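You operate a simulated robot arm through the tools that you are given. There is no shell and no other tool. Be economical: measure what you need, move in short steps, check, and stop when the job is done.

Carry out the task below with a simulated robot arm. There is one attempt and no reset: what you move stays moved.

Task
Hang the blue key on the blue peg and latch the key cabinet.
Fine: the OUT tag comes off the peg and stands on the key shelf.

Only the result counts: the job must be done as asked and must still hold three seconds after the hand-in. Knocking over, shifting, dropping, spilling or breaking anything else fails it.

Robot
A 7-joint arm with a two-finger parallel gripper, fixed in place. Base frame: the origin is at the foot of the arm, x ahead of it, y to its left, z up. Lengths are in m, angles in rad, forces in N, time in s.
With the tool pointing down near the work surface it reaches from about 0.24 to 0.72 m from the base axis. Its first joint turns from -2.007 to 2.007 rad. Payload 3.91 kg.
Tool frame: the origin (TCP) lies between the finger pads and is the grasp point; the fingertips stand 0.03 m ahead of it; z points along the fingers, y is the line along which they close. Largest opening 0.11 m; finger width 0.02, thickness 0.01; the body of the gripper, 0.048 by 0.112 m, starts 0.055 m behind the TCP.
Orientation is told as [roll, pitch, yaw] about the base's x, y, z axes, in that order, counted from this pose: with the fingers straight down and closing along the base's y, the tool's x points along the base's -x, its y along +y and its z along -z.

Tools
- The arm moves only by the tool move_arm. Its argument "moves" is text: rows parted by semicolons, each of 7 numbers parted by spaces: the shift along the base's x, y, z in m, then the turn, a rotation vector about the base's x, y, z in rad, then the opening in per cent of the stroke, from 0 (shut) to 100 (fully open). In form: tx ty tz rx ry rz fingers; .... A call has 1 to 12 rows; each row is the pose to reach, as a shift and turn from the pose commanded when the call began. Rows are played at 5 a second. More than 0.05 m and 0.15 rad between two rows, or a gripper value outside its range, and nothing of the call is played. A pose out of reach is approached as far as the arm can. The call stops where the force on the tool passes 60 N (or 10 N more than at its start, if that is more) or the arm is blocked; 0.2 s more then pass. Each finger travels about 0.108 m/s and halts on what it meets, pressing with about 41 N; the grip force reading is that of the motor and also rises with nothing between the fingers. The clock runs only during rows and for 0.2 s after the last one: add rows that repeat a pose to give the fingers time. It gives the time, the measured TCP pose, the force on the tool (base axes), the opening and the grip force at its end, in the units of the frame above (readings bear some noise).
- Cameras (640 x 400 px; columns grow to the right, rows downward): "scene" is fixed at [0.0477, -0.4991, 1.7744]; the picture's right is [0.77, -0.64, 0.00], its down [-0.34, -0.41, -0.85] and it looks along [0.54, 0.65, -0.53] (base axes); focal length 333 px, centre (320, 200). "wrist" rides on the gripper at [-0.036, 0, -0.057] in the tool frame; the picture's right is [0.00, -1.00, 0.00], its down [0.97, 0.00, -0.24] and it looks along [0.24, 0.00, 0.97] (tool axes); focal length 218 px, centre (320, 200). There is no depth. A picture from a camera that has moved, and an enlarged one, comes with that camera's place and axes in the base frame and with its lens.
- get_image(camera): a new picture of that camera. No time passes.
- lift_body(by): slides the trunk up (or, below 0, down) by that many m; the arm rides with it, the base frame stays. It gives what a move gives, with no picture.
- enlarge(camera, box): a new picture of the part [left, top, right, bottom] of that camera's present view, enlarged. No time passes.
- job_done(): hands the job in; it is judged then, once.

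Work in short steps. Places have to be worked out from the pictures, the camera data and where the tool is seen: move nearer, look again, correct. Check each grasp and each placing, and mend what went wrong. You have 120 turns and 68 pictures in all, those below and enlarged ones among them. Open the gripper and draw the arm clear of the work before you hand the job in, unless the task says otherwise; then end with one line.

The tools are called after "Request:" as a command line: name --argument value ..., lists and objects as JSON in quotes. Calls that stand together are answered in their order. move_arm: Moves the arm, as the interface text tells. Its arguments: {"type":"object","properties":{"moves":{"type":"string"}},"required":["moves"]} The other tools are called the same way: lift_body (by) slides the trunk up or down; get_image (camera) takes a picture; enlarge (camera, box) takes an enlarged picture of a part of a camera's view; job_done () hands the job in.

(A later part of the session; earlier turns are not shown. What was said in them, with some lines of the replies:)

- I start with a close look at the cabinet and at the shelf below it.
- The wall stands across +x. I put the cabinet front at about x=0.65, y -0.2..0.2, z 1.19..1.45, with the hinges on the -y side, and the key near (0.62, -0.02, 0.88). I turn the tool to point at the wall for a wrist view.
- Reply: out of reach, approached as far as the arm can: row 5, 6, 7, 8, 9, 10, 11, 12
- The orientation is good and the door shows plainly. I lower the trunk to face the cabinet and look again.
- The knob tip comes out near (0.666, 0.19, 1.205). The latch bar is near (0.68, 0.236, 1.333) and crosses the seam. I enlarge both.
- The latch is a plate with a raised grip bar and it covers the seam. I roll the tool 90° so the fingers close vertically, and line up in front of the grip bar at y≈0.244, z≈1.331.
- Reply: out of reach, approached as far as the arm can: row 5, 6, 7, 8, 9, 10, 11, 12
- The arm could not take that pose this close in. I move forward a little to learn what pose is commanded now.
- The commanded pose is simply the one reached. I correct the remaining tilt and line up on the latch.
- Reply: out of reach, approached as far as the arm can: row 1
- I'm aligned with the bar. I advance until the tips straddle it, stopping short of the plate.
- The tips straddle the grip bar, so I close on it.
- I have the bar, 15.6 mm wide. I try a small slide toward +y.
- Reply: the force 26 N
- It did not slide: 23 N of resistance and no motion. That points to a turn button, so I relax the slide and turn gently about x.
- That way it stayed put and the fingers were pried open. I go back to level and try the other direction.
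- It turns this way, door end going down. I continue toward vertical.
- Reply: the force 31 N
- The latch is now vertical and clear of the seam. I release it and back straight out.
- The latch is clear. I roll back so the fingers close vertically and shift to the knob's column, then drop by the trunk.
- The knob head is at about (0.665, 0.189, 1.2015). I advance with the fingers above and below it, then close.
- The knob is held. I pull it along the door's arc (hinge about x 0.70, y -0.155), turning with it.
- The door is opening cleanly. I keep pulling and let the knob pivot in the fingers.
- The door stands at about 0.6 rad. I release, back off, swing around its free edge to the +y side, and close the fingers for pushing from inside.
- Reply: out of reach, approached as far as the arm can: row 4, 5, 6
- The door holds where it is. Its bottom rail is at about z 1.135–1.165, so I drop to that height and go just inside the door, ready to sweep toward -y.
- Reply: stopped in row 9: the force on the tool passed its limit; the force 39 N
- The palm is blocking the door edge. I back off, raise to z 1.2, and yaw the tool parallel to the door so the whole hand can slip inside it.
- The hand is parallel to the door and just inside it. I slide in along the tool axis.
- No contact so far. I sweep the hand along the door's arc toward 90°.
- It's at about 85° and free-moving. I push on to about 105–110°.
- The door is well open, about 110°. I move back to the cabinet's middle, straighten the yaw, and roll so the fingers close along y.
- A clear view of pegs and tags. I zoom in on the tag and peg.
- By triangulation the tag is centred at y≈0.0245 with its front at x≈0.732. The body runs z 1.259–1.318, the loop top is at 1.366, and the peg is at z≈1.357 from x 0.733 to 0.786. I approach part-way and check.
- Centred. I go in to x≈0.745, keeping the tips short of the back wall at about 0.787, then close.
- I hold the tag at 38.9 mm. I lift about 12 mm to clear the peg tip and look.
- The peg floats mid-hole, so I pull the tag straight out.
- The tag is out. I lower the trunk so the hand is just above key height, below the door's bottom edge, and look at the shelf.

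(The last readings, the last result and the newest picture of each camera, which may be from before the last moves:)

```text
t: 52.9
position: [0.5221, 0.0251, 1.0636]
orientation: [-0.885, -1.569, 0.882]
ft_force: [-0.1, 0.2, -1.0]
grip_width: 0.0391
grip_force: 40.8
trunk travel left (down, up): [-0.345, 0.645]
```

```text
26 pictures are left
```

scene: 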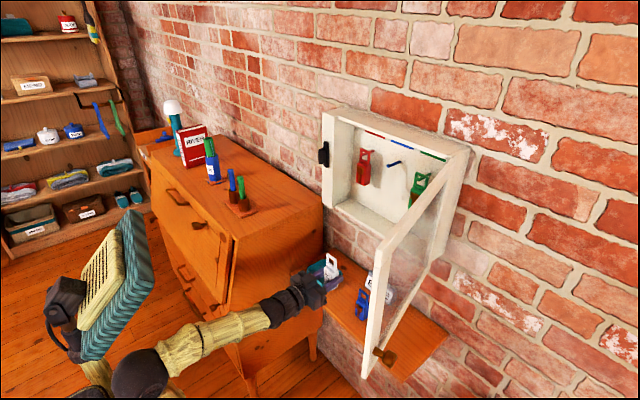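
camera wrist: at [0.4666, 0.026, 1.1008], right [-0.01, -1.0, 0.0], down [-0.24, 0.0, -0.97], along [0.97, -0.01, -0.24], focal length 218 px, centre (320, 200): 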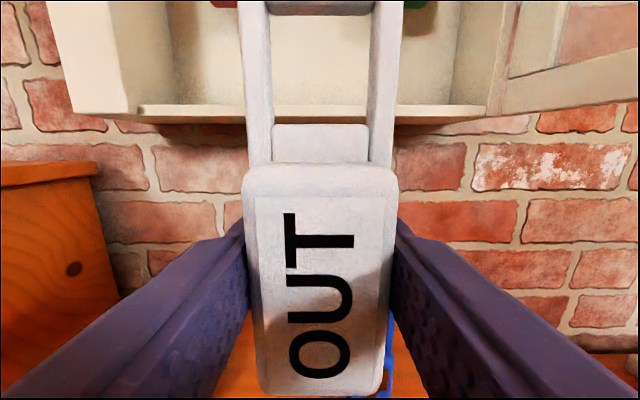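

The loop top is too near the door's bottom edge, so I lower another 5 cm. Then I move over to y≈-0.14 ahead of the shelf and look.

Request:
lift_body --by -0.05

Request:
move_arm --moves "0 -0.04 0 0 0 0 25; 0 -0.08 0 0 0 0 25; 0 -0.12 0 0 0 0 25; 0 -0.15 0 0 0 0 25; 0 -0.17 0 0 0 0 25; 0.03 -0.17 0 0 0 0 25; 0.03 -0.17 0 0 0 0 25"

Request:
get_image --camera "wrist"

Request:
get_image --camera "scene"

```text
t: 53.8
position: [0.5227, 0.0249, 1.0137]
orientation: [-0.898, -1.569, 0.892]
ft_force: [0.0, -0.2, -1.0]
grip_width: 0.0393
grip_force: 41.1
trunk travel left (down, up): [-0.295, 0.695]
```

```text
t: 55.4
position: [0.5535, -0.1431, 1.0127]
orientation: [-0.825, -1.569, 0.82]
ft_force: [0.2, 0.2, -0.6]
grip_width: 0.0393
grip_force: 41.1
trunk travel left (down, up): [-0.295, 0.695]
```

```text
25 pictures are left
camera wrist: at [0.4972, -0.1427, 1.05], right [-0.01, -1.0, 0.0], down [-0.24, 0.0, -0.97], along [0.97, -0.01, -0.24], focal length 218 px, centre (320, 200)
```

wrist: 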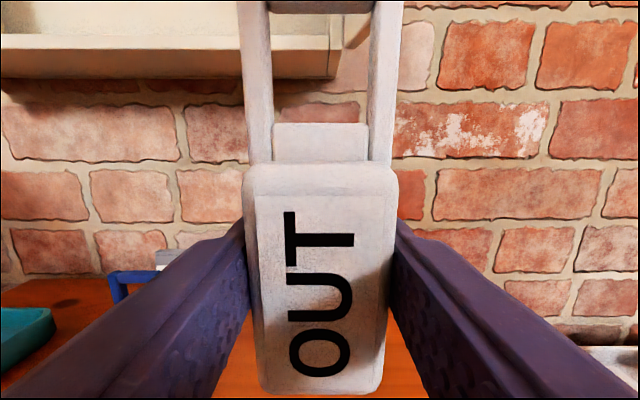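

```text
24 pictures are left
```

scene: 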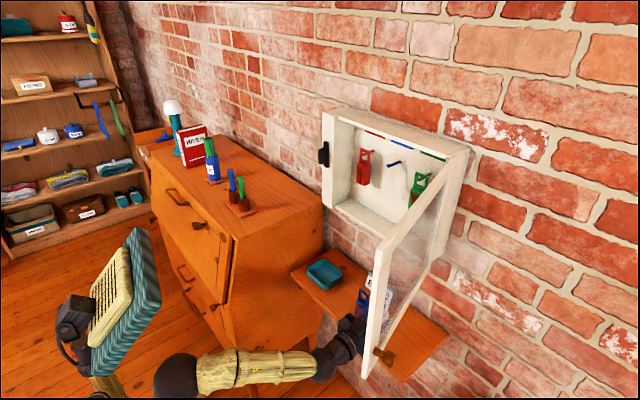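

There's clear space here. Key edge at about y -0.05, shelf top at z≈0.85. I go over the shelf and lower most of the way.

Request:
move_arm --moves "0.04 -0.003 0 0 0 0 25; 0.08 -0.003 0 0 0 0 25; 0.095 -0.003 -0.02 0 0 0 25; 0.095 -0.003 -0.06 0 0 0 25; 0.095 -0.003 -0.095 0 0 0 25; 0.095 -0.003 -0.105 0 0 0 25; 0.095 -0.003 -0.11 0 0 0 25; 0.095 -0.003 -0.11 0 0 0 25"

Request:
enlarge --camera "scene" --box '[330, 250, 450, 390]'

```text
t: 57.2
position: [0.6483, -0.1476, 0.9043]
orientation: [-0.725, -1.571, 0.719]
ft_force: [-1.0, -0.7, -1.5]
grip_width: 0.0393
grip_force: 41.3
trunk travel left (down, up): [-0.295, 0.695]
```

```text
2.86 times, centred on (390, 320) of scene
camera zoom: at [0.0477, -0.4991, 1.7744], right [0.77, -0.64, 0.0], down [-0.34, -0.41, -0.85], along [0.54, 0.65, -0.53], focal length 951 px, centre (120, -143)
```

zoom: 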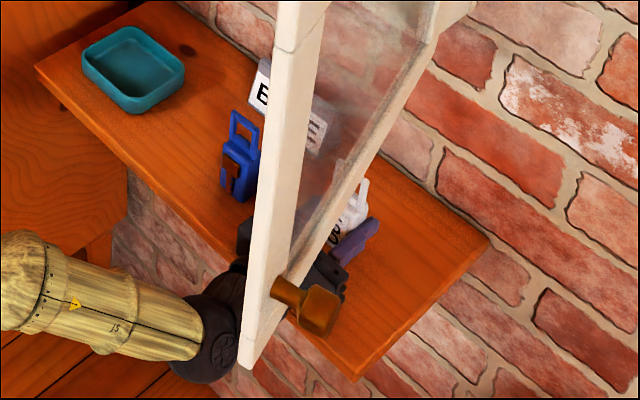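

No contact yet. I lower slowly in millimetre steps.

Request:
move_arm --moves "0 0 -0.004 0 0 0 25; 0 0 -0.008 0 0 0 25; 0 0 -0.012 0 0 0 25; 0 0 -0.012 0 0 0 25"

```text
t: 58.2
position: [0.6474, -0.147, 0.8913]
orientation: [-0.568, -1.572, 0.564]
ft_force: [0.5, -0.1, -0.8]
grip_width: 0.0392
grip_force: 40.8
trunk travel left (down, up): [-0.295, 0.695]
```

Request:
move_arm --moves "0 0 -0.002 0 0 0 25; 0 0 -0.004 0 0 0 25; 0 0 -0.006 0 0 0 25; 0 0 -0.006 0 0 0 25"

```text
t: 59.2
position: [0.6469, -0.1482, 0.8906]
orientation: [-2.934, -1.564, 2.93]
ft_force: [7.7, -2.2, 22.0]
grip_width: 0.0391
grip_force: 40.5
trunk travel left (down, up): [-0.295, 0.695]
```

It's in contact, 22 N up at z 0.8906. I ease the press off, release gently, and back out.

Request:
move_arm --moves "0 0 0.004 0 0 0 25; 0 0 0.005 0 0 0 25; 0 0 0.005 0 0 0 40; 0 0 0.005 0 0 0 60; 0 0 0.005 0 0 0 60; -0.03 0 0.005 0 0 0 60; -0.07 0 0.005 0 0 0 60; -0.1 0 0.005 0 0 0 60; -0.1 0 0.005 0 0 0 60"

Request:
get_image --camera "wrist"

```text
t: 61.2
position: [0.5474, -0.148, 0.8919]
orientation: [-0.974, -1.569, 0.972]
ft_force: [-0.2, 0.1, -0.3]
grip_width: 0.0658
grip_force: 0.2
trunk travel left (down, up): [-0.295, 0.695]
```

```text
22 pictures are left
camera wrist: at [0.4917, -0.1469, 0.9283], right [0.0, -1.0, 0.0], down [-0.24, 0.0, -0.97], along [0.97, 0.0, -0.24], focal length 218 px, centre (320, 200)
```

wrist: 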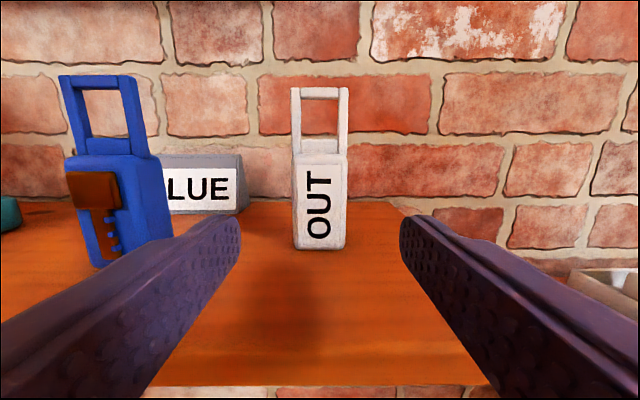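

The tag stands upright on the shelf. I back off and move in front of the key.

Request:
move_arm --moves "-0.03 0 0 0 0 0 60; -0.06 0.02 0 0 0 0 60; -0.07 0.06 0 0 0 0 60; -0.07 0.1 0 0 0 0 60; -0.07 0.12 0 0 0 0 60; -0.07 0.12 0 0 0 0 60"

Request:
get_image --camera "wrist"

```text
t: 62.6
position: [0.4782, -0.0275, 0.8925]
orientation: [-0.602, -1.568, 0.597]
ft_force: [0.0, 1.3, -0.1]
grip_width: 0.0659
grip_force: 0.1
trunk travel left (down, up): [-0.295, 0.695]
```

```text
21 pictures are left
camera wrist: at [0.4223, -0.0264, 0.9295], right [0.0, -1.0, 0.0], down [-0.24, 0.0, -0.97], along [0.97, 0.0, -0.24], focal length 218 px, centre (320, 200)
```

wrist: 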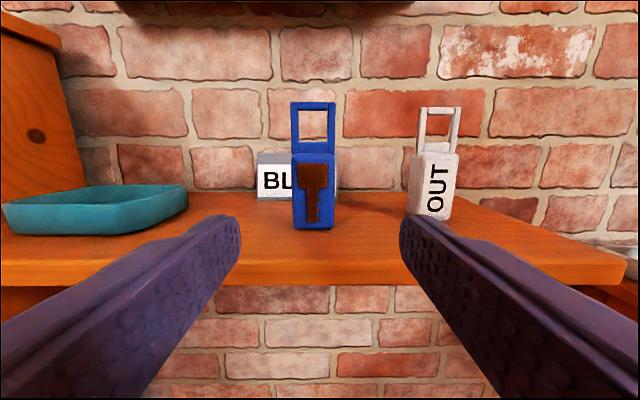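

I zoom in to judge the key's yaw.

Request:
enlarge --camera "wrist" --box '[270, 90, 370, 240]'

Request:
enlarge --camera "scene" --box '[345, 270, 405, 330]'

```text
2.67 times, centred on (320, 165) of wrist
camera zoom: at [0.4223, -0.0264, 0.9295], right [0.0, -1.0, 0.0], down [-0.24, 0.0, -0.97], along [0.97, 0.0, -0.24], focal length 582 px, centre (320, 293)
```

zoom: 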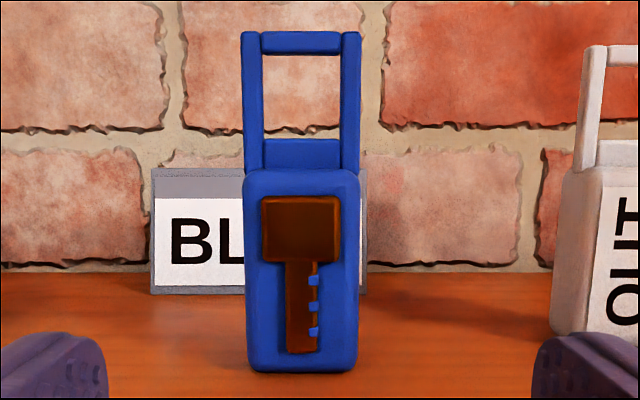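

```text
6.67 times, centred on (375, 300) of scene
camera zoom: at [0.0477, -0.4991, 1.7744], right [0.77, -0.64, 0.0], down [-0.34, -0.41, -0.85], along [0.54, 0.65, -0.53], focal length 2218 px, centre (-47, -467)
```

zoom: 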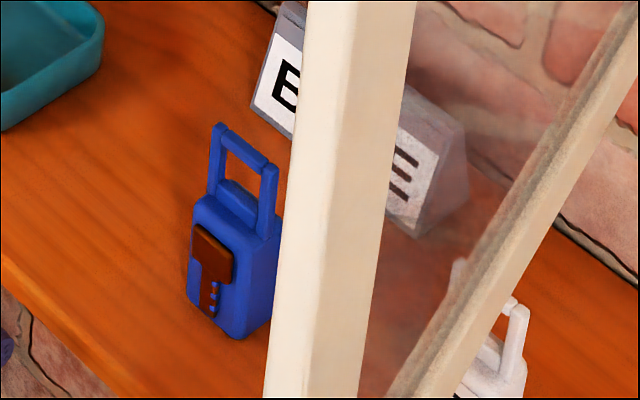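

The key faces the robot squarely at y≈-0.020, front at x≈0.61, same shape as the tag. I go in at the same grip height and close.

Request:
move_arm --moves "0 0.0075 0.001 0 0 0 60; 0.04 0.0075 0.001 0 0 0 60; 0.08 0.0075 0.001 0 0 0 60; 0.115 0.0075 0.001 0 0 0 60; 0.142 0.0075 0.001 0 0 0 60; 0.142 0.0075 0.001 0 0 0 60; 0.142 0.0075 0.001 0 0 0 45; 0.142 0.0075 0.001 0 0 0 35; 0.142 0.0075 0.001 0 0 0 25; 0.142 0.0075 0.001 0 0 0 25; 0.142 0.0075 0.001 0 0 0 25"

Request:
get_image --camera "wrist"

```text
t: 65.0
position: [0.62, -0.0211, 0.8937]
orientation: [-1.125, -1.57, 1.119]
ft_force: [0.7, -0.6, 1.6]
grip_width: 0.0395
grip_force: 41.2
trunk travel left (down, up): [-0.295, 0.695]
```

```text
18 pictures are left
camera wrist: at [0.5637, -0.0198, 0.9295], right [-0.01, -1.0, 0.0], down [-0.24, 0.0, -0.97], along [0.97, -0.01, -0.24], focal length 218 px, centre (320, 200)
```

wrist: 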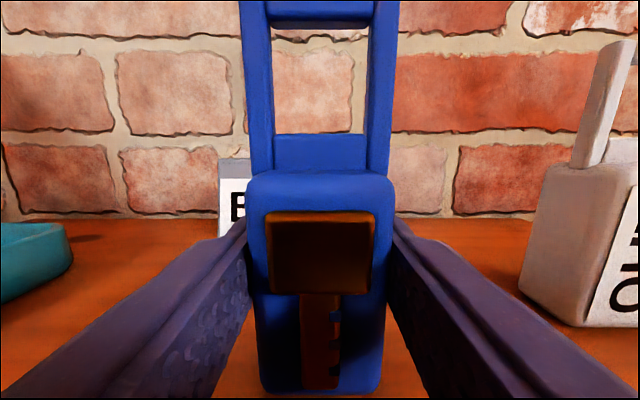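

Key held at 39.5 mm. In the hand it sits about 5 mm further out and 2 mm lower than the tag did. I lift it and check.

Request:
lift_body --by 0.06

Request:
move_arm --moves "-0.03 0.01 0 0 0 0 25; -0.06 0.02 0 0 0 0 25; -0.1 0.04 0 0 0 0 25; -0.1 0.0465 0 0 0 0 25; -0.1 0.0465 0 0 0 0 25"

Request:
lift_body --by 0.35

Request:
get_image --camera "wrist"

Request:
get_image --camera "scene"

```text
t: 66.0
position: [0.6184, -0.0207, 0.952]
orientation: [-0.788, -1.57, 0.786]
ft_force: [0.7, 0.1, -1.0]
grip_width: 0.0392
grip_force: 40.7
trunk travel left (down, up): [-0.355, 0.635]
```

```text
t: 67.2
position: [0.5194, 0.0262, 0.9535]
orientation: [-0.98, -1.568, 0.977]
ft_force: [-0.4, -0.9, -0.4]
grip_width: 0.0393
grip_force: 40.9
trunk travel left (down, up): [-0.355, 0.635]
```

```text
t: 70.6
position: [0.5196, 0.0267, 1.3019]
orientation: [-0.851, -1.569, 0.848]
ft_force: [0.8, -0.5, -0.1]
grip_width: 0.0394
grip_force: 41.2
trunk travel left (down, up): [-0.705, 0.285]
```

```text
17 pictures are left
camera wrist: at [0.463, 0.0268, 1.3393], right [0.0, -1.0, 0.0], down [-0.24, 0.0, -0.97], along [0.97, -0.01, -0.24], focal length 218 px, centre (320, 200)
```

wrist: 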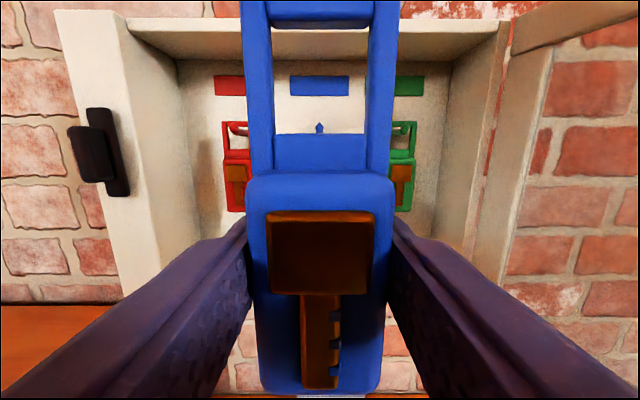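

```text
16 pictures are left
```

scene: 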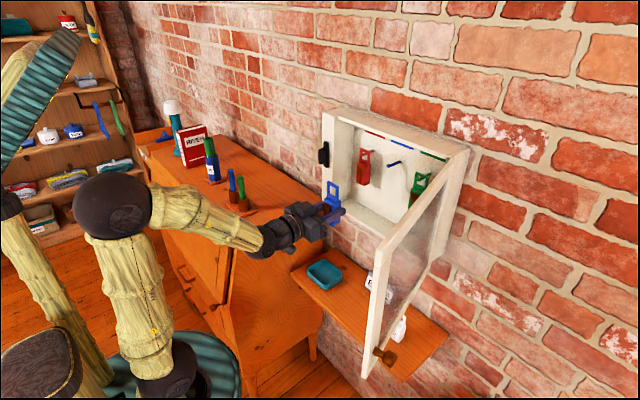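

Everything is still in place and the peg lines up with the hole sideways. I advance to just before the peg and check height.

Request:
move_arm --moves "0.04 0 0.004 0 0 0 25; 0.08 0 0.004 0 0 0 25; 0.12 0 0.004 0 0 0 25; 0.16 0 0.004 0 0 0 25; 0.16 0 0.004 0 0 0 25"

Request:
get_image --camera "wrist"

```text
t: 71.8
position: [0.6776, 0.0243, 1.3066]
orientation: [-1.158, -1.57, 1.156]
ft_force: [-0.3, -0.1, -1.1]
grip_width: 0.0392
grip_force: 40.8
trunk travel left (down, up): [-0.705, 0.285]
```

```text
15 pictures are left
camera wrist: at [0.6226, 0.0265, 1.3435], right [0.0, -1.0, 0.0], down [-0.24, 0.0, -0.97], along [0.97, 0.0, -0.24], focal length 218 px, centre (320, 200)
```

wrist: 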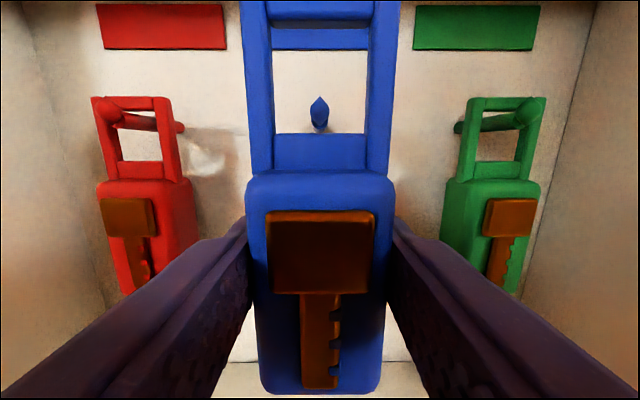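

The peg tip sits inside the hole's height range. I push the key onto the peg to x≈0.738.

Request:
move_arm --moves "0.015 0.001 0 0 0 0 25; 0.03 0.001 0 0 0 0 25; 0.045 0.001 0 0 0 0 25; 0.06 0.001 0 0 0 0 25; 0.06 0.001 0 0 0 0 25"

Request:
get_image --camera "wrist"

Request:
enlarge --camera "scene" --box '[340, 120, 460, 220]'

```text
t: 73.0
position: [0.7395, 0.0263, 1.3071]
orientation: [-0.645, -1.571, 0.641]
ft_force: [-0.7, 0.4, -1.3]
grip_width: 0.0393
grip_force: 40.9
trunk travel left (down, up): [-0.705, 0.285]
```

```text
14 pictures are left
camera wrist: at [0.6828, 0.0277, 1.343], right [-0.01, -1.0, 0.0], down [-0.24, 0.0, -0.97], along [0.97, -0.01, -0.24], focal length 218 px, centre (320, 200)
```

wrist: 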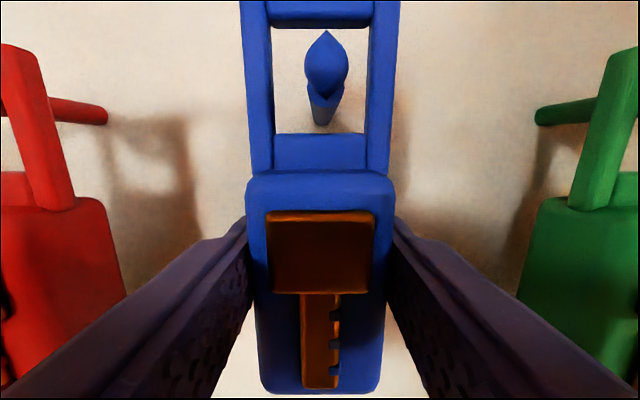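

```text
4.00 times, centred on (400, 170) of scene
camera zoom: at [0.0477, -0.4991, 1.7744], right [0.77, -0.64, 0.0], down [-0.34, -0.41, -0.85], along [0.54, 0.65, -0.53], focal length 1331 px, centre (0, 320)
```

zoom: 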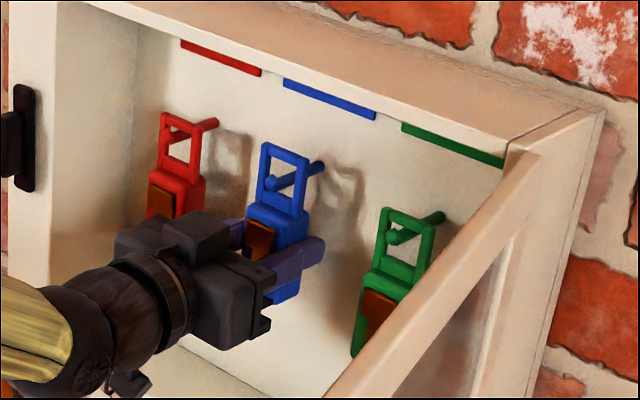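

The peg passes through the loop. I go 5 mm deeper and lower until the loop rests on the peg.

Request:
move_arm --moves "0.005 0 0 0 0 0 25; 0.005 0 -0.005 0 0 0 25; 0.005 0 -0.009 0 0 0 25; 0.005 0 -0.012 0 0 0 25; 0.005 0 -0.012 0 0 0 25"

Request:
get_image --camera "wrist"

```text
t: 74.2
position: [0.7441, 0.0279, 1.2954]
orientation: [-2.781, -1.57, 2.777]
ft_force: [0.8, -1.1, 3.3]
grip_width: 0.0394
grip_force: 41.4
trunk travel left (down, up): [-0.705, 0.285]
```

```text
12 pictures are left
camera wrist: at [0.6874, 0.0276, 1.3321], right [-0.01, -1.0, 0.0], down [-0.24, 0.0, -0.97], along [0.97, -0.01, -0.24], focal length 218 px, centre (320, 200)
```

wrist: 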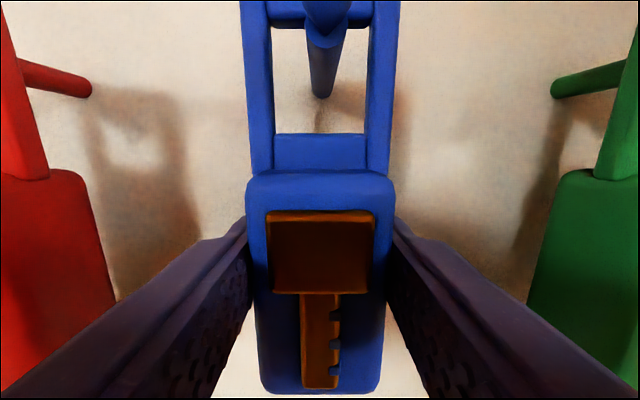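

The loop bar has touched the peg (slight upward force). I open and withdraw straight back.

Request:
move_arm --moves "0 0 0 0 0 0 32; 0 0 0 0 0 0 45; 0 0 0 0 0 0 60; 0 0 0 0 0 0 60; -0.03 0 0 0 0 0 60; -0.07 0 0 0 0 0 60; -0.11 0 0 0 0 0 60; -0.15 0 0 0 0 0 60; -0.19 0 0 0 0 0 60; -0.23 0 0 0 0 0 60; -0.25 0 0 0 0 0 60; -0.25 0 0 0 0 0 60"

Request:
get_image --camera "wrist"

```text
t: 76.8
position: [0.4924, 0.0274, 1.2945]
orientation: [-0.988, -1.57, 0.982]
ft_force: [0.5, 0.8, -0.5]
grip_width: 0.0659
grip_force: 0.0
trunk travel left (down, up): [-0.705, 0.285]
```

```text
11 pictures are left
camera wrist: at [0.438, 0.0283, 1.3315], right [0.0, -1.0, 0.0], down [-0.24, 0.0, -0.97], along [0.97, -0.01, -0.24], focal length 218 px, centre (320, 200)
```

wrist: 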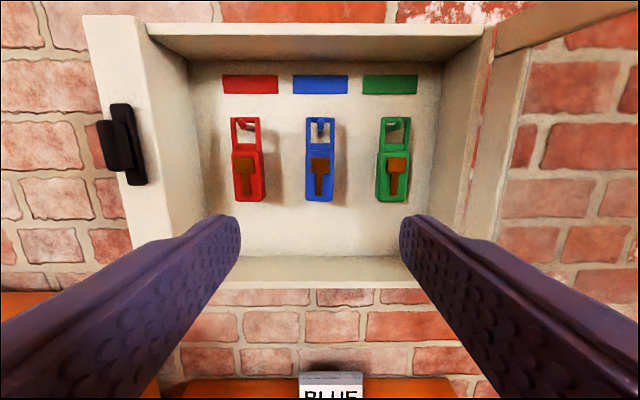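

The blue key hangs on the blue peg. Next I close the door. I raise the hand above the door's top (about z 1.46), cross over to its outer side, and come down level with the top rail.

Request:
lift_body --by 0.25

Request:
move_arm --moves "0.01 -0.04 0 0 0 0 0; 0.01 -0.085 0 0 0 0 0; 0.01 -0.13 0 0 0 0 0; 0.01 -0.175 0 0 0 0 0; 0.01 -0.22 0 0 0 0 0; 0.01 -0.265 0 0 0 0 0; 0.01 -0.31 0 0 0 0 0; 0.01 -0.355 0 0 0 0 0; 0.01 -0.4 0 0 0 0 0; 0.01 -0.44 0 0 0 0 0; 0.01 -0.44 0 0 0 0 0"

Request:
get_image --camera "scene"

```text
t: 79.4
position: [0.4949, 0.0271, 1.5442]
orientation: [-0.944, -1.569, 0.94]
ft_force: [-0.1, -0.1, 0.7]
grip_width: 0.0659
grip_force: 0.1
trunk travel left (down, up): [-0.955, 0.035]
```

```text
t: 81.2
position: [0.5024, -0.2997, 1.5447]
orientation: [1.616, -1.55, -1.6]
ft_force: [-8.3, 14.2, 6.3]
grip_width: 0.0
grip_force: 37.2
trunk travel left (down, up): [-0.955, 0.035]
stopped in row 8: the force on the tool passed its limit (the readings are from after the stop); the commanded pose is now the measured one
```

```text
10 pictures are left
```

scene: 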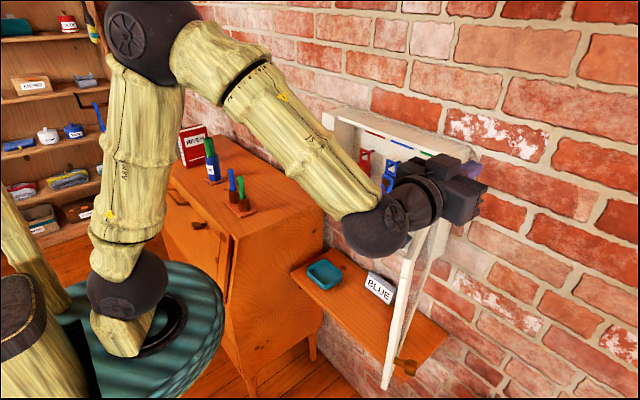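

The wrist ball met the door's top edge, and the door may have opened a bit more. I back off, then pass underneath the door, where the arm stays below hand level.

Request:
move_arm --moves "0 0.04 0 0 0 0 0; 0 0.085 0 0 0 0 0; 0 0.13 0 0 0 0 0; 0 0.175 0 0 0 0 0; 0 0.22 0 0 0 0 0; 0 0.265 0 0 0 0 0; 0 0.31 0 0 0 0 0; 0 0.31 0 0 0 0 0"

Request:
lift_body --by -0.52

Request:
get_image --camera "scene"

```text
t: 83.0
position: [0.5044, 0.0086, 1.5449]
orientation: [1.499, -1.552, -1.49]
ft_force: [-0.5, -0.3, -0.3]
grip_width: 0.0002
grip_force: 37.5
trunk travel left (down, up): [-0.955, 0.035]
```

```text
refused: -0.52 is not a number from -0.4 to 0.4
```

```text
9 pictures are left
```

scene: 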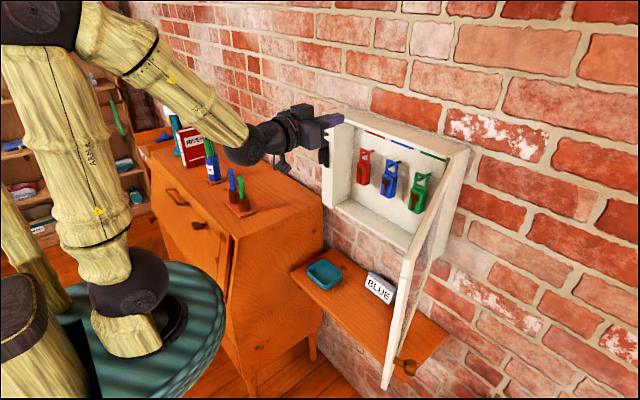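

The door is at about 116°. I lower the trunk and raise the arm in between, so that the elbow stays below the hand while passing under the door.

Request:
lift_body --by -0.4

Request:
move_arm --moves "0 0 0.03 0 0 0 0; 0 0 0.06 0 0 0 0; 0 0 0.09 0 0 0 0; 0 0 0.125 0 0 0 0; 0 0 0.125 0 0 0 0"

Request:
lift_body --by -0.25

Request:
move_arm --moves "0 -0.04 0 0 0 0 0; 0 -0.085 0 0 0 0 0; 0 -0.13 0 0 0 0 0; 0 -0.175 0 0 0 0 0; 0 -0.22 0 0 0 0 0; 0 -0.265 0 0 0 0 0; 0 -0.31 0 0 0 0 0; 0 -0.355 0 0 0 0 0; 0 -0.4 0 0 0 0 0; 0 -0.44 0 0 0 0 0; 0 -0.44 0 0 0 0 0"

Request:
get_image --camera "scene"

```text
t: 86.8
position: [0.5041, 0.0091, 1.1445]
orientation: [1.522, -1.552, -1.515]
ft_force: [-0.1, -0.2, -0.7]
grip_width: 0.0
grip_force: 37.9
trunk travel left (down, up): [-0.555, 0.435]
```

```text
t: 88.0
position: [0.505, 0.0094, 1.2687]
orientation: [1.503, -1.552, -1.494]
ft_force: [0.2, 0.5, 0.0]
grip_width: 0.0002
grip_force: 37.6
trunk travel left (down, up): [-0.555, 0.435]
```

```text
t: 90.6
position: [0.5074, 0.0074, 1.0149]
orientation: [1.169, -1.553, -1.162]
ft_force: [0.0, 0.5, 0.4]
grip_width: 0.0
grip_force: 38.1
trunk travel left (down, up): [-0.305, 0.685]
```

```text
t: 93.0
position: [0.5059, -0.433, 1.0177]
orientation: [1.529, -1.551, -1.522]
ft_force: [-0.5, -0.4, -1.0]
grip_width: 0.0004
grip_force: 37.7
trunk travel left (down, up): [-0.305, 0.685]
```

```text
8 pictures are left
```

scene: 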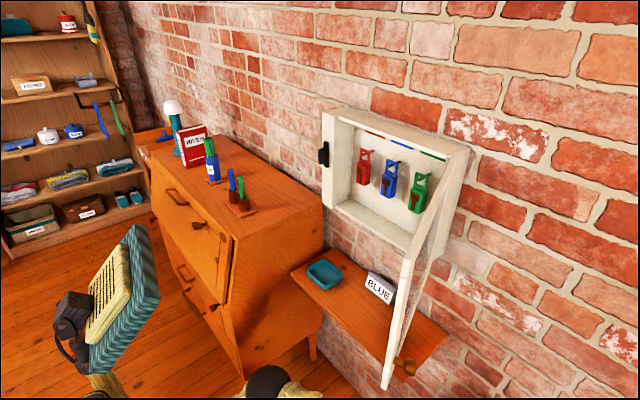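

The hand is now outside the door. I yaw the tool so the fingertips lead, and raise it to bottom-rail height (z≈1.15).

Request:
move_arm --moves "0 0 0 0 0 0.14 0; 0 0 0 0 0 0.28 0; 0 0 0 0 0 0.42 0; 0 0 0 0 0 0.56 0; 0 0.01 0 0 0 0.7 0; 0 0.02 0 0 0 0.84 0; 0 0.03 0 0 0 0.95 0; 0 0.03 0 0 0 0.95 0"

Request:
lift_body --by 0.132

Request:
get_image --camera "wrist"

```text
t: 94.8
position: [0.4938, -0.3879, 1.0123]
orientation: [1.541, -1.554, -0.582]
ft_force: [0.3, 0.5, -0.5]
grip_width: 0.0002
grip_force: 37.5
out of reach, approached as far as the arm can: row 6, 7, 8
trunk travel left (down, up): [-0.305, 0.685]
```

```text
t: 96.4
position: [0.4943, -0.3887, 1.1433]
orientation: [1.536, -1.554, -0.576]
ft_force: [1.0, -0.1, 0.7]
grip_width: 0.0
grip_force: 37.9
trunk travel left (down, up): [-0.437, 0.553]
```

```text
7 pictures are left
camera wrist: at [0.4637, -0.4351, 1.1806], right [0.82, -0.57, -0.02], down [-0.15, -0.19, -0.97], along [0.55, 0.8, -0.24], focal length 218 px, centre (320, 200)
```

wrist: 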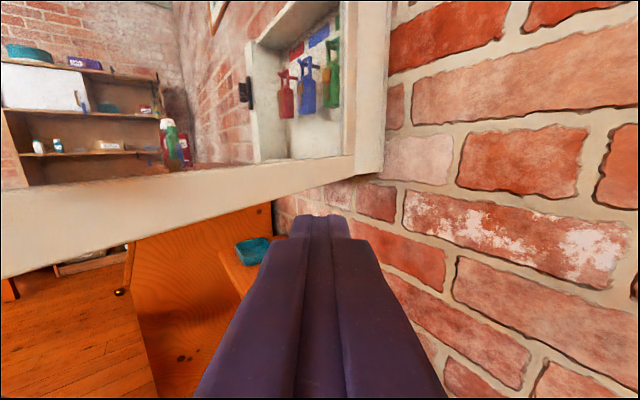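

The rail spans z≈1.123–1.164 and the fingertips are at 1.143, so they will meet it. I push along the closing arc at about 0.2 m from the hinge.

Request:
move_arm --moves "0.003 0.04 0.001 0 0 0 0; 0.006 0.08 0.001 0 0 0 0; 0.009 0.115 0.001 0 0 0 0; 0.003 0.14 0.001 0 0 0 0; -0.006 0.165 0.001 0 0 0 0; -0.01 0.188 0.001 0 0 0 0; -0.011 0.21 0.001 0 0 0 0; -0.009 0.235 0.001 0 0 0 0; -0.004 0.262 0.001 0 0 0 0; -0.004 0.262 0.001 0 0 0 0"

Request:
get_image --camera "scene"

```text
t: 98.6
position: [0.4908, -0.126, 1.1458]
orientation: [1.516, -1.552, -0.558]
ft_force: [-0.6, 0.1, -0.1]
grip_width: 0.0
grip_force: 38.0
trunk travel left (down, up): [-0.437, 0.553]
```

```text
6 pictures are left
```

scene: 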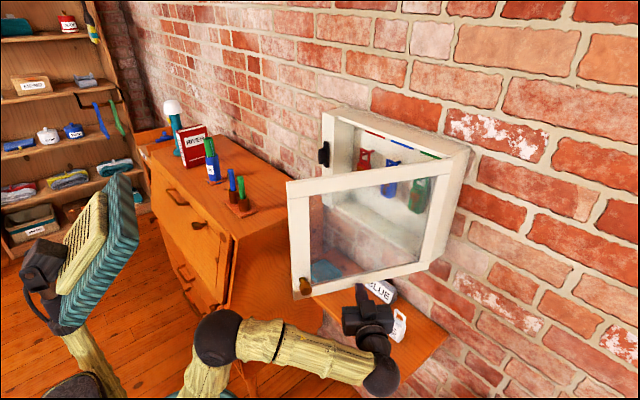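

The door swings freely, about 60° left, and the tag still stands. I keep pushing along the arc while straightening the yaw.

Request:
move_arm --moves "0.008 0.024 0 0 0 -0.07 0; 0.016 0.048 0 0 0 -0.14 0; 0.029 0.069 0 0 0 -0.21 0; 0.043 0.09 0 0 0 -0.28 0; 0.061 0.107 0 0 0 -0.35 0; 0.08 0.1245 0 0 0 -0.42 0; 0.101 0.137 0 0 0 -0.49 0; 0.123 0.149 0 0 0 -0.56 0; 0.137 0.155 0 0 0 -0.63 0; 0.150 0.160 0 0 0 -0.7 0; 0.158 0.161 0 0 0 -0.7 0; 0.158 0.161 0 0 0 -0.7 0"

Request:
get_image --camera "scene"

```text
t: 101.2
position: [0.6487, 0.0336, 1.1434]
orientation: [1.512, -1.553, -1.252]
ft_force: [-0.6, 0.2, -0.1]
grip_width: 0.0
grip_force: 37.5
trunk travel left (down, up): [-0.437, 0.553]
```

```text
5 pictures are left
```

scene: 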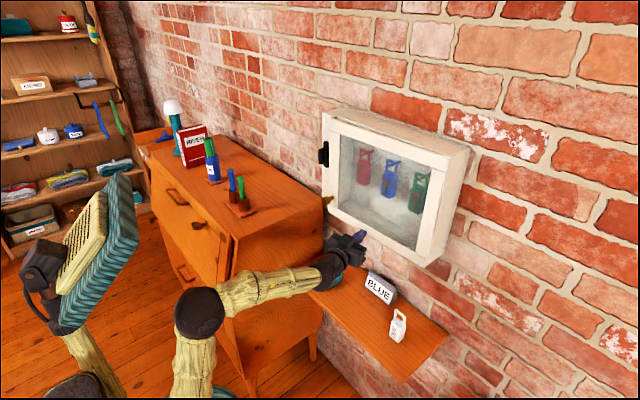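

It's nearly shut. I press forward gently until the door seats.

Request:
move_arm --moves "0.006 0.002 0 0 0 0 0; 0.012 0.003 0 0 0 0 0; 0.018 0.004 0 0 0 0 0; 0.022 0.005 0 0 0 0 0; 0.022 0.005 0 0 0 0 0"

```text
t: 102.4
position: [0.666, 0.0383, 1.1456]
orientation: [1.429, -1.552, -1.169]
ft_force: [-37.2, -2.1, -16.1]
grip_width: 0.0001
grip_force: 37.7
trunk travel left (down, up): [-0.437, 0.553]
```

The door is seated, 37 N against the frame. I back off, straighten, raise by the trunk, and line up in front of the latch.

Request:
move_arm --moves "-0.04 0 0 0 0 0 0; -0.08 0.03 0 0 0 -0.08 0; -0.12 0.07 0 0 0 -0.17 0; -0.12 0.115 0 0 0 -0.26 0; -0.12 0.16 0 0 0 -0.26 0; -0.12 0.2 0 0 0 -0.26 0; -0.12 0.203 0 0 0 -0.26 0; -0.12 0.203 0 0 0 -0.26 0"

Request:
lift_body --by 0.187

Request:
move_arm --moves "0 0 0 0.14 0 0 20; 0 0 0 0.285 0 0 40; 0 0 0 0.43 0 0 40; 0 0 0 0.57 0 0 40; 0 0 0 0.715 0 0 40; 0 0 0 0.86 0 0 40; 0 0 0 1.0 0 0 40; 0 0 0 1.14 0 0 40; 0 0 0 1.285 0 0 40; 0 0 0 1.43 0 0 40; 0 0 0 1.571 0 0 40; 0 0 0 1.571 0 0 40"

Request:
move_arm --moves "0 0 0 0.14 0 0 40; 0 0 0 0.285 0 0 40; 0 0 0 0.43 0 0 40; 0 0 0 0.57 0 0 40; 0 0 0 0.715 0 0 40; 0 0 0 0.86 0 0 40; 0 0 0 1.0 0 0 40; 0 0 0 1.14 0 0 40; 0 0 0 1.285 0 0 40; 0 0 0 1.43 0 0 40; 0 0 0 1.571 0 0 40; 0 0 0 1.571 0 0 40"

Request:
get_image --camera "wrist"

```text
refused: row 3 steps farther than a row can; nothing moved
```

```text
t: 102.8
position: [0.6669, 0.0384, 1.1456]
orientation: [0.84, -1.547, -0.583]
ft_force: [-36.2, 0.1, -8.6]
grip_width: 0.0
grip_force: 37.8
trunk travel left (down, up): [-0.443, 0.547]
stopped: the force on the tool passed its limit (the readings are from after the stop); the commanded pose is now the measured one
```

```text
t: 105.4
position: [0.6628, 0.0315, 1.1513]
orientation: [1.843, 0.019, -1.557]
ft_force: [-38.5, -22.3, 24.1]
grip_width: 0.0274
grip_force: 0.0
trunk travel left (down, up): [-0.443, 0.547]
```

```text
t: 106.3
position: [0.6625, 0.0296, 1.1511]
orientation: [1.855, 0.466, -1.557]
ft_force: [-48.9, -13.3, 4.9]
grip_width: 0.0323
grip_force: 0.0
trunk travel left (down, up): [-0.443, 0.547]
stopped in row 4: the force on the tool passed its limit (the readings are from after the stop); the commanded pose is now the measured one
```

```text
4 pictures are left
camera wrist: at [0.609, 0.0039, 1.1212], right [0.27, 0.44, -0.86], down [-0.24, 0.89, 0.38], along [0.93, 0.11, 0.35], focal length 218 px, centre (320, 200)
```

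wrist: 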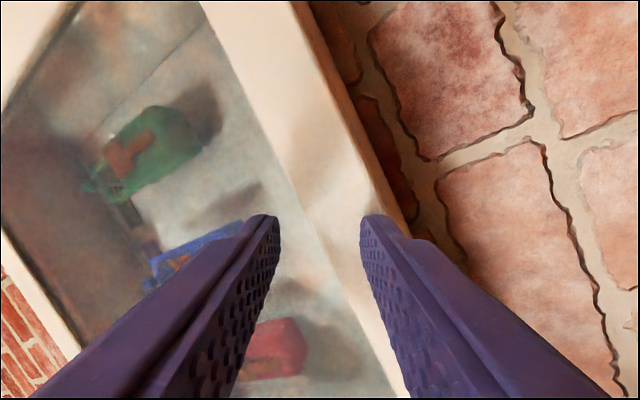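

My mistake: I queued moves that depended on a refused one, and the hand rubbed the closed door, though nothing looks harmed. I back straight off and level the tool, one step at a time from here.

Request:
move_arm --moves "-0.02 0 0 0 0 0 40; -0.05 0 0 0 0 0 40; -0.08 0 0 0 0.083 0.036 40; -0.11 0 0 0 0.165 0.07 40; -0.11 0 0 0 0.248 0.107 40; -0.11 0 0 0 0.248 0.107 40"

```text
t: 107.7
position: [0.5607, 0.0326, 1.1434]
orientation: [1.562, 0.467, -1.574]
ft_force: [-0.6, 0.1, -0.3]
grip_width: 0.0443
grip_force: 0.2
trunk travel left (down, up): [-0.443, 0.547]
```

The tool is level again. I raise the trunk to latch height.

Request:
lift_body --by 0.19

```text
t: 109.8
position: [0.5616, 0.033, 1.3332]
orientation: [1.564, 0.468, -1.574]
ft_force: [0.2, 0.1, 0.9]
grip_width: 0.0441
grip_force: 0.0
trunk travel left (down, up): [-0.633, 0.357]
```

Next I move to y≈0.242 and roll the remaining 1.09 rad so that the fingers close along y.

Request:
move_arm --moves "0 0.03 0 0.12 0 0 40; 0 0.06 0 0.24 0 0 40; 0 0.09 0 0.36 0 0 40; 0 0.12 0 0.48 0 0 40; 0 0.15 0 0.6 0 0 40; 0 0.18 0 0.72 0 0 40; 0 0.2 0 0.84 0 0 40; 0 0.209 0 0.96 0 0 40; 0 0.209 0 1.08 0 0 40; 0 0.209 0 1.095 0 0 40; 0 0.209 0 1.095 0 0 40"

Request:
get_image --camera "wrist"

```text
t: 112.2
position: [0.561, 0.2418, 1.3341]
orientation: [1.184, 1.563, -1.951]
ft_force: [0.0, -0.3, -0.1]
grip_width: 0.0441
grip_force: 0.1
trunk travel left (down, up): [-0.633, 0.357]
```

```text
3 pictures are left
camera wrist: at [0.5054, 0.2423, 1.2989], right [-0.01, 1.0, -0.01], down [-0.24, 0.01, 0.97], along [0.97, 0.01, 0.24], focal length 218 px, centre (320, 200)
```

wrist: 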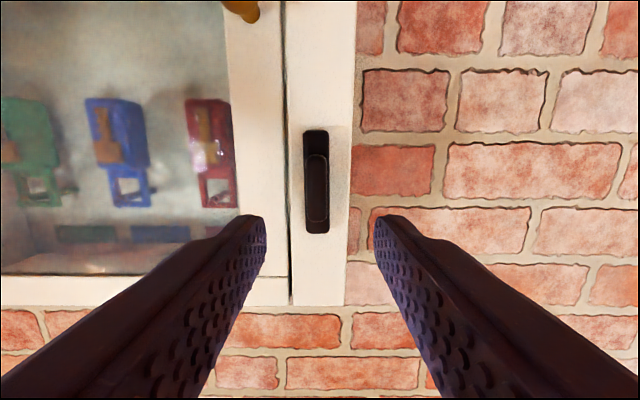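

The door is flush, the keys hang inside, and the latch is centred. I advance to x≈0.649 and grip the bar.

Request:
move_arm --moves "0.03 -0.001 -0.001 0 0 0 40; 0.06 -0.001 -0.001 0 0 0 40; 0.08 -0.001 -0.001 0 0 0 40; 0.088 -0.001 -0.001 0 0 0 40; 0.088 -0.001 -0.001 0 0 0 40; 0.088 -0.001 -0.001 0 0 0 20; 0.088 -0.001 -0.001 0 0 0 5; 0.088 -0.001 -0.001 0 0 0 5; 0.088 -0.001 -0.001 0 0 0 5"

```text
t: 114.2
position: [0.6493, 0.2406, 1.3328]
orientation: [1.218, 1.562, -1.919]
ft_force: [-0.1, -2.8, -1.2]
grip_width: 0.0157
grip_force: 45.6
trunk travel left (down, up): [-0.633, 0.357]
```

The bar is gripped at 15.7 mm. I turn it back by -1.57 rad to lie across the seam.

Request:
move_arm --moves "0 0 0 -0.145 0 0 5; 0 0 0 -0.29 0 0 5; 0 0 0 -0.435 0 0 5; 0 0 0 -0.58 0 0 5; 0 0 0 -0.725 0 0 5; 0 0 0 -0.87 0 0 5; 0 0 0 -1.015 0 0 5; 0 0 0 -1.16 0 0 5; 0 0 0 -1.305 0 0 5; 0 0 0 -1.45 0 0 5; 0 0.001 0 -1.57 0 0 5; 0 0.001 0 -1.57 0 0 5"

Request:
enlarge --camera "scene" --box '[290, 90, 460, 370]'

```text
t: 116.8
position: [0.6498, 0.2437, 1.3305]
orientation: [1.558, -0.009, -1.573]
ft_force: [-11.9, -0.9, -26.4]
grip_width: 0.0159
grip_force: 45.1
trunk travel left (down, up): [-0.633, 0.357]
```

```text
1.43 times, centred on (375, 230) of scene
camera zoom: at [0.0477, -0.4991, 1.7744], right [0.77, -0.64, 0.0], down [-0.34, -0.41, -0.85], along [0.54, 0.65, -0.53], focal length 475 px, centre (241, 157)
```

zoom: 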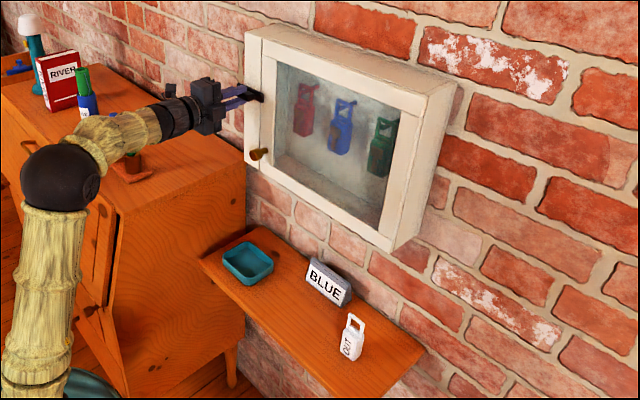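

The latch lies across the seam and the tag stands. I release and back straight out.

Request:
move_arm --moves "0 0 0 0 0 0 20; 0 0 0 0 0 0 45; 0 0 0 0 0 0 45; -0.03 0 0 0 0 0 45; -0.06 0 0 0 0 0 45; -0.1 0 0 0 0 0 45; -0.14 -0.02 0 0 0 0 45; -0.14 -0.05 0 0 0 0 45; -0.14 -0.05 0 0 0 0 45"

Request:
get_image --camera "wrist"

Request:
get_image --camera "scene"

```text
t: 118.8
position: [0.5093, 0.1922, 1.3332]
orientation: [1.563, -0.009, -1.573]
ft_force: [-0.3, -0.2, 0.4]
grip_width: 0.0495
grip_force: 0.0
trunk travel left (down, up): [-0.633, 0.357]
```

```text
1 pictures are left
camera wrist: at [0.4537, 0.1571, 1.3348], right [-0.01, -0.01, -1.0], down [-0.24, 0.97, -0.01], along [0.97, 0.24, -0.01], focal length 218 px, centre (320, 200)
```

wrist: 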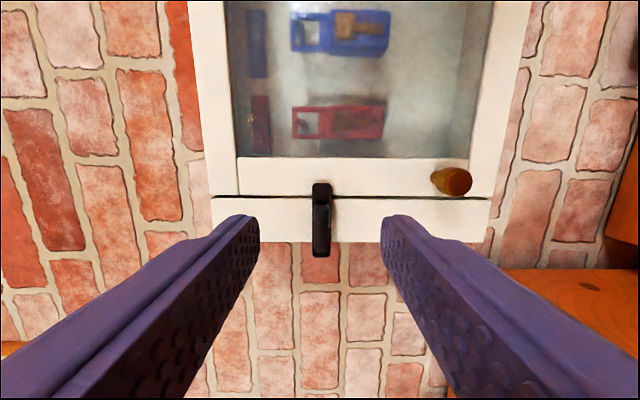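

```text
0 pictures are left
```

scene: 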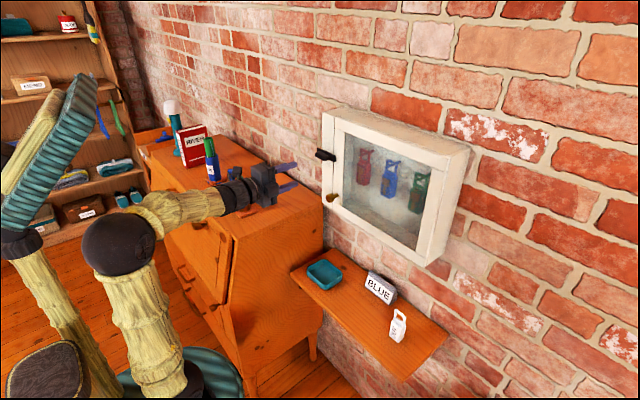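

The latch crosses the seam as it did at the start, the blue key hangs on the blue peg, and the tag stands on the shelf. The gripper is open and clear of the work, so I hand the job in.

Request:
job_done

```text
The job is handed in.
```

The blue key hangs on the blue peg, the cabinet is closed and latched, and the OUT tag stands on the key shelf. While closing up, the hand bumped the open door once and rubbed the closed door once; the last pictures show nothing moved or damaged.
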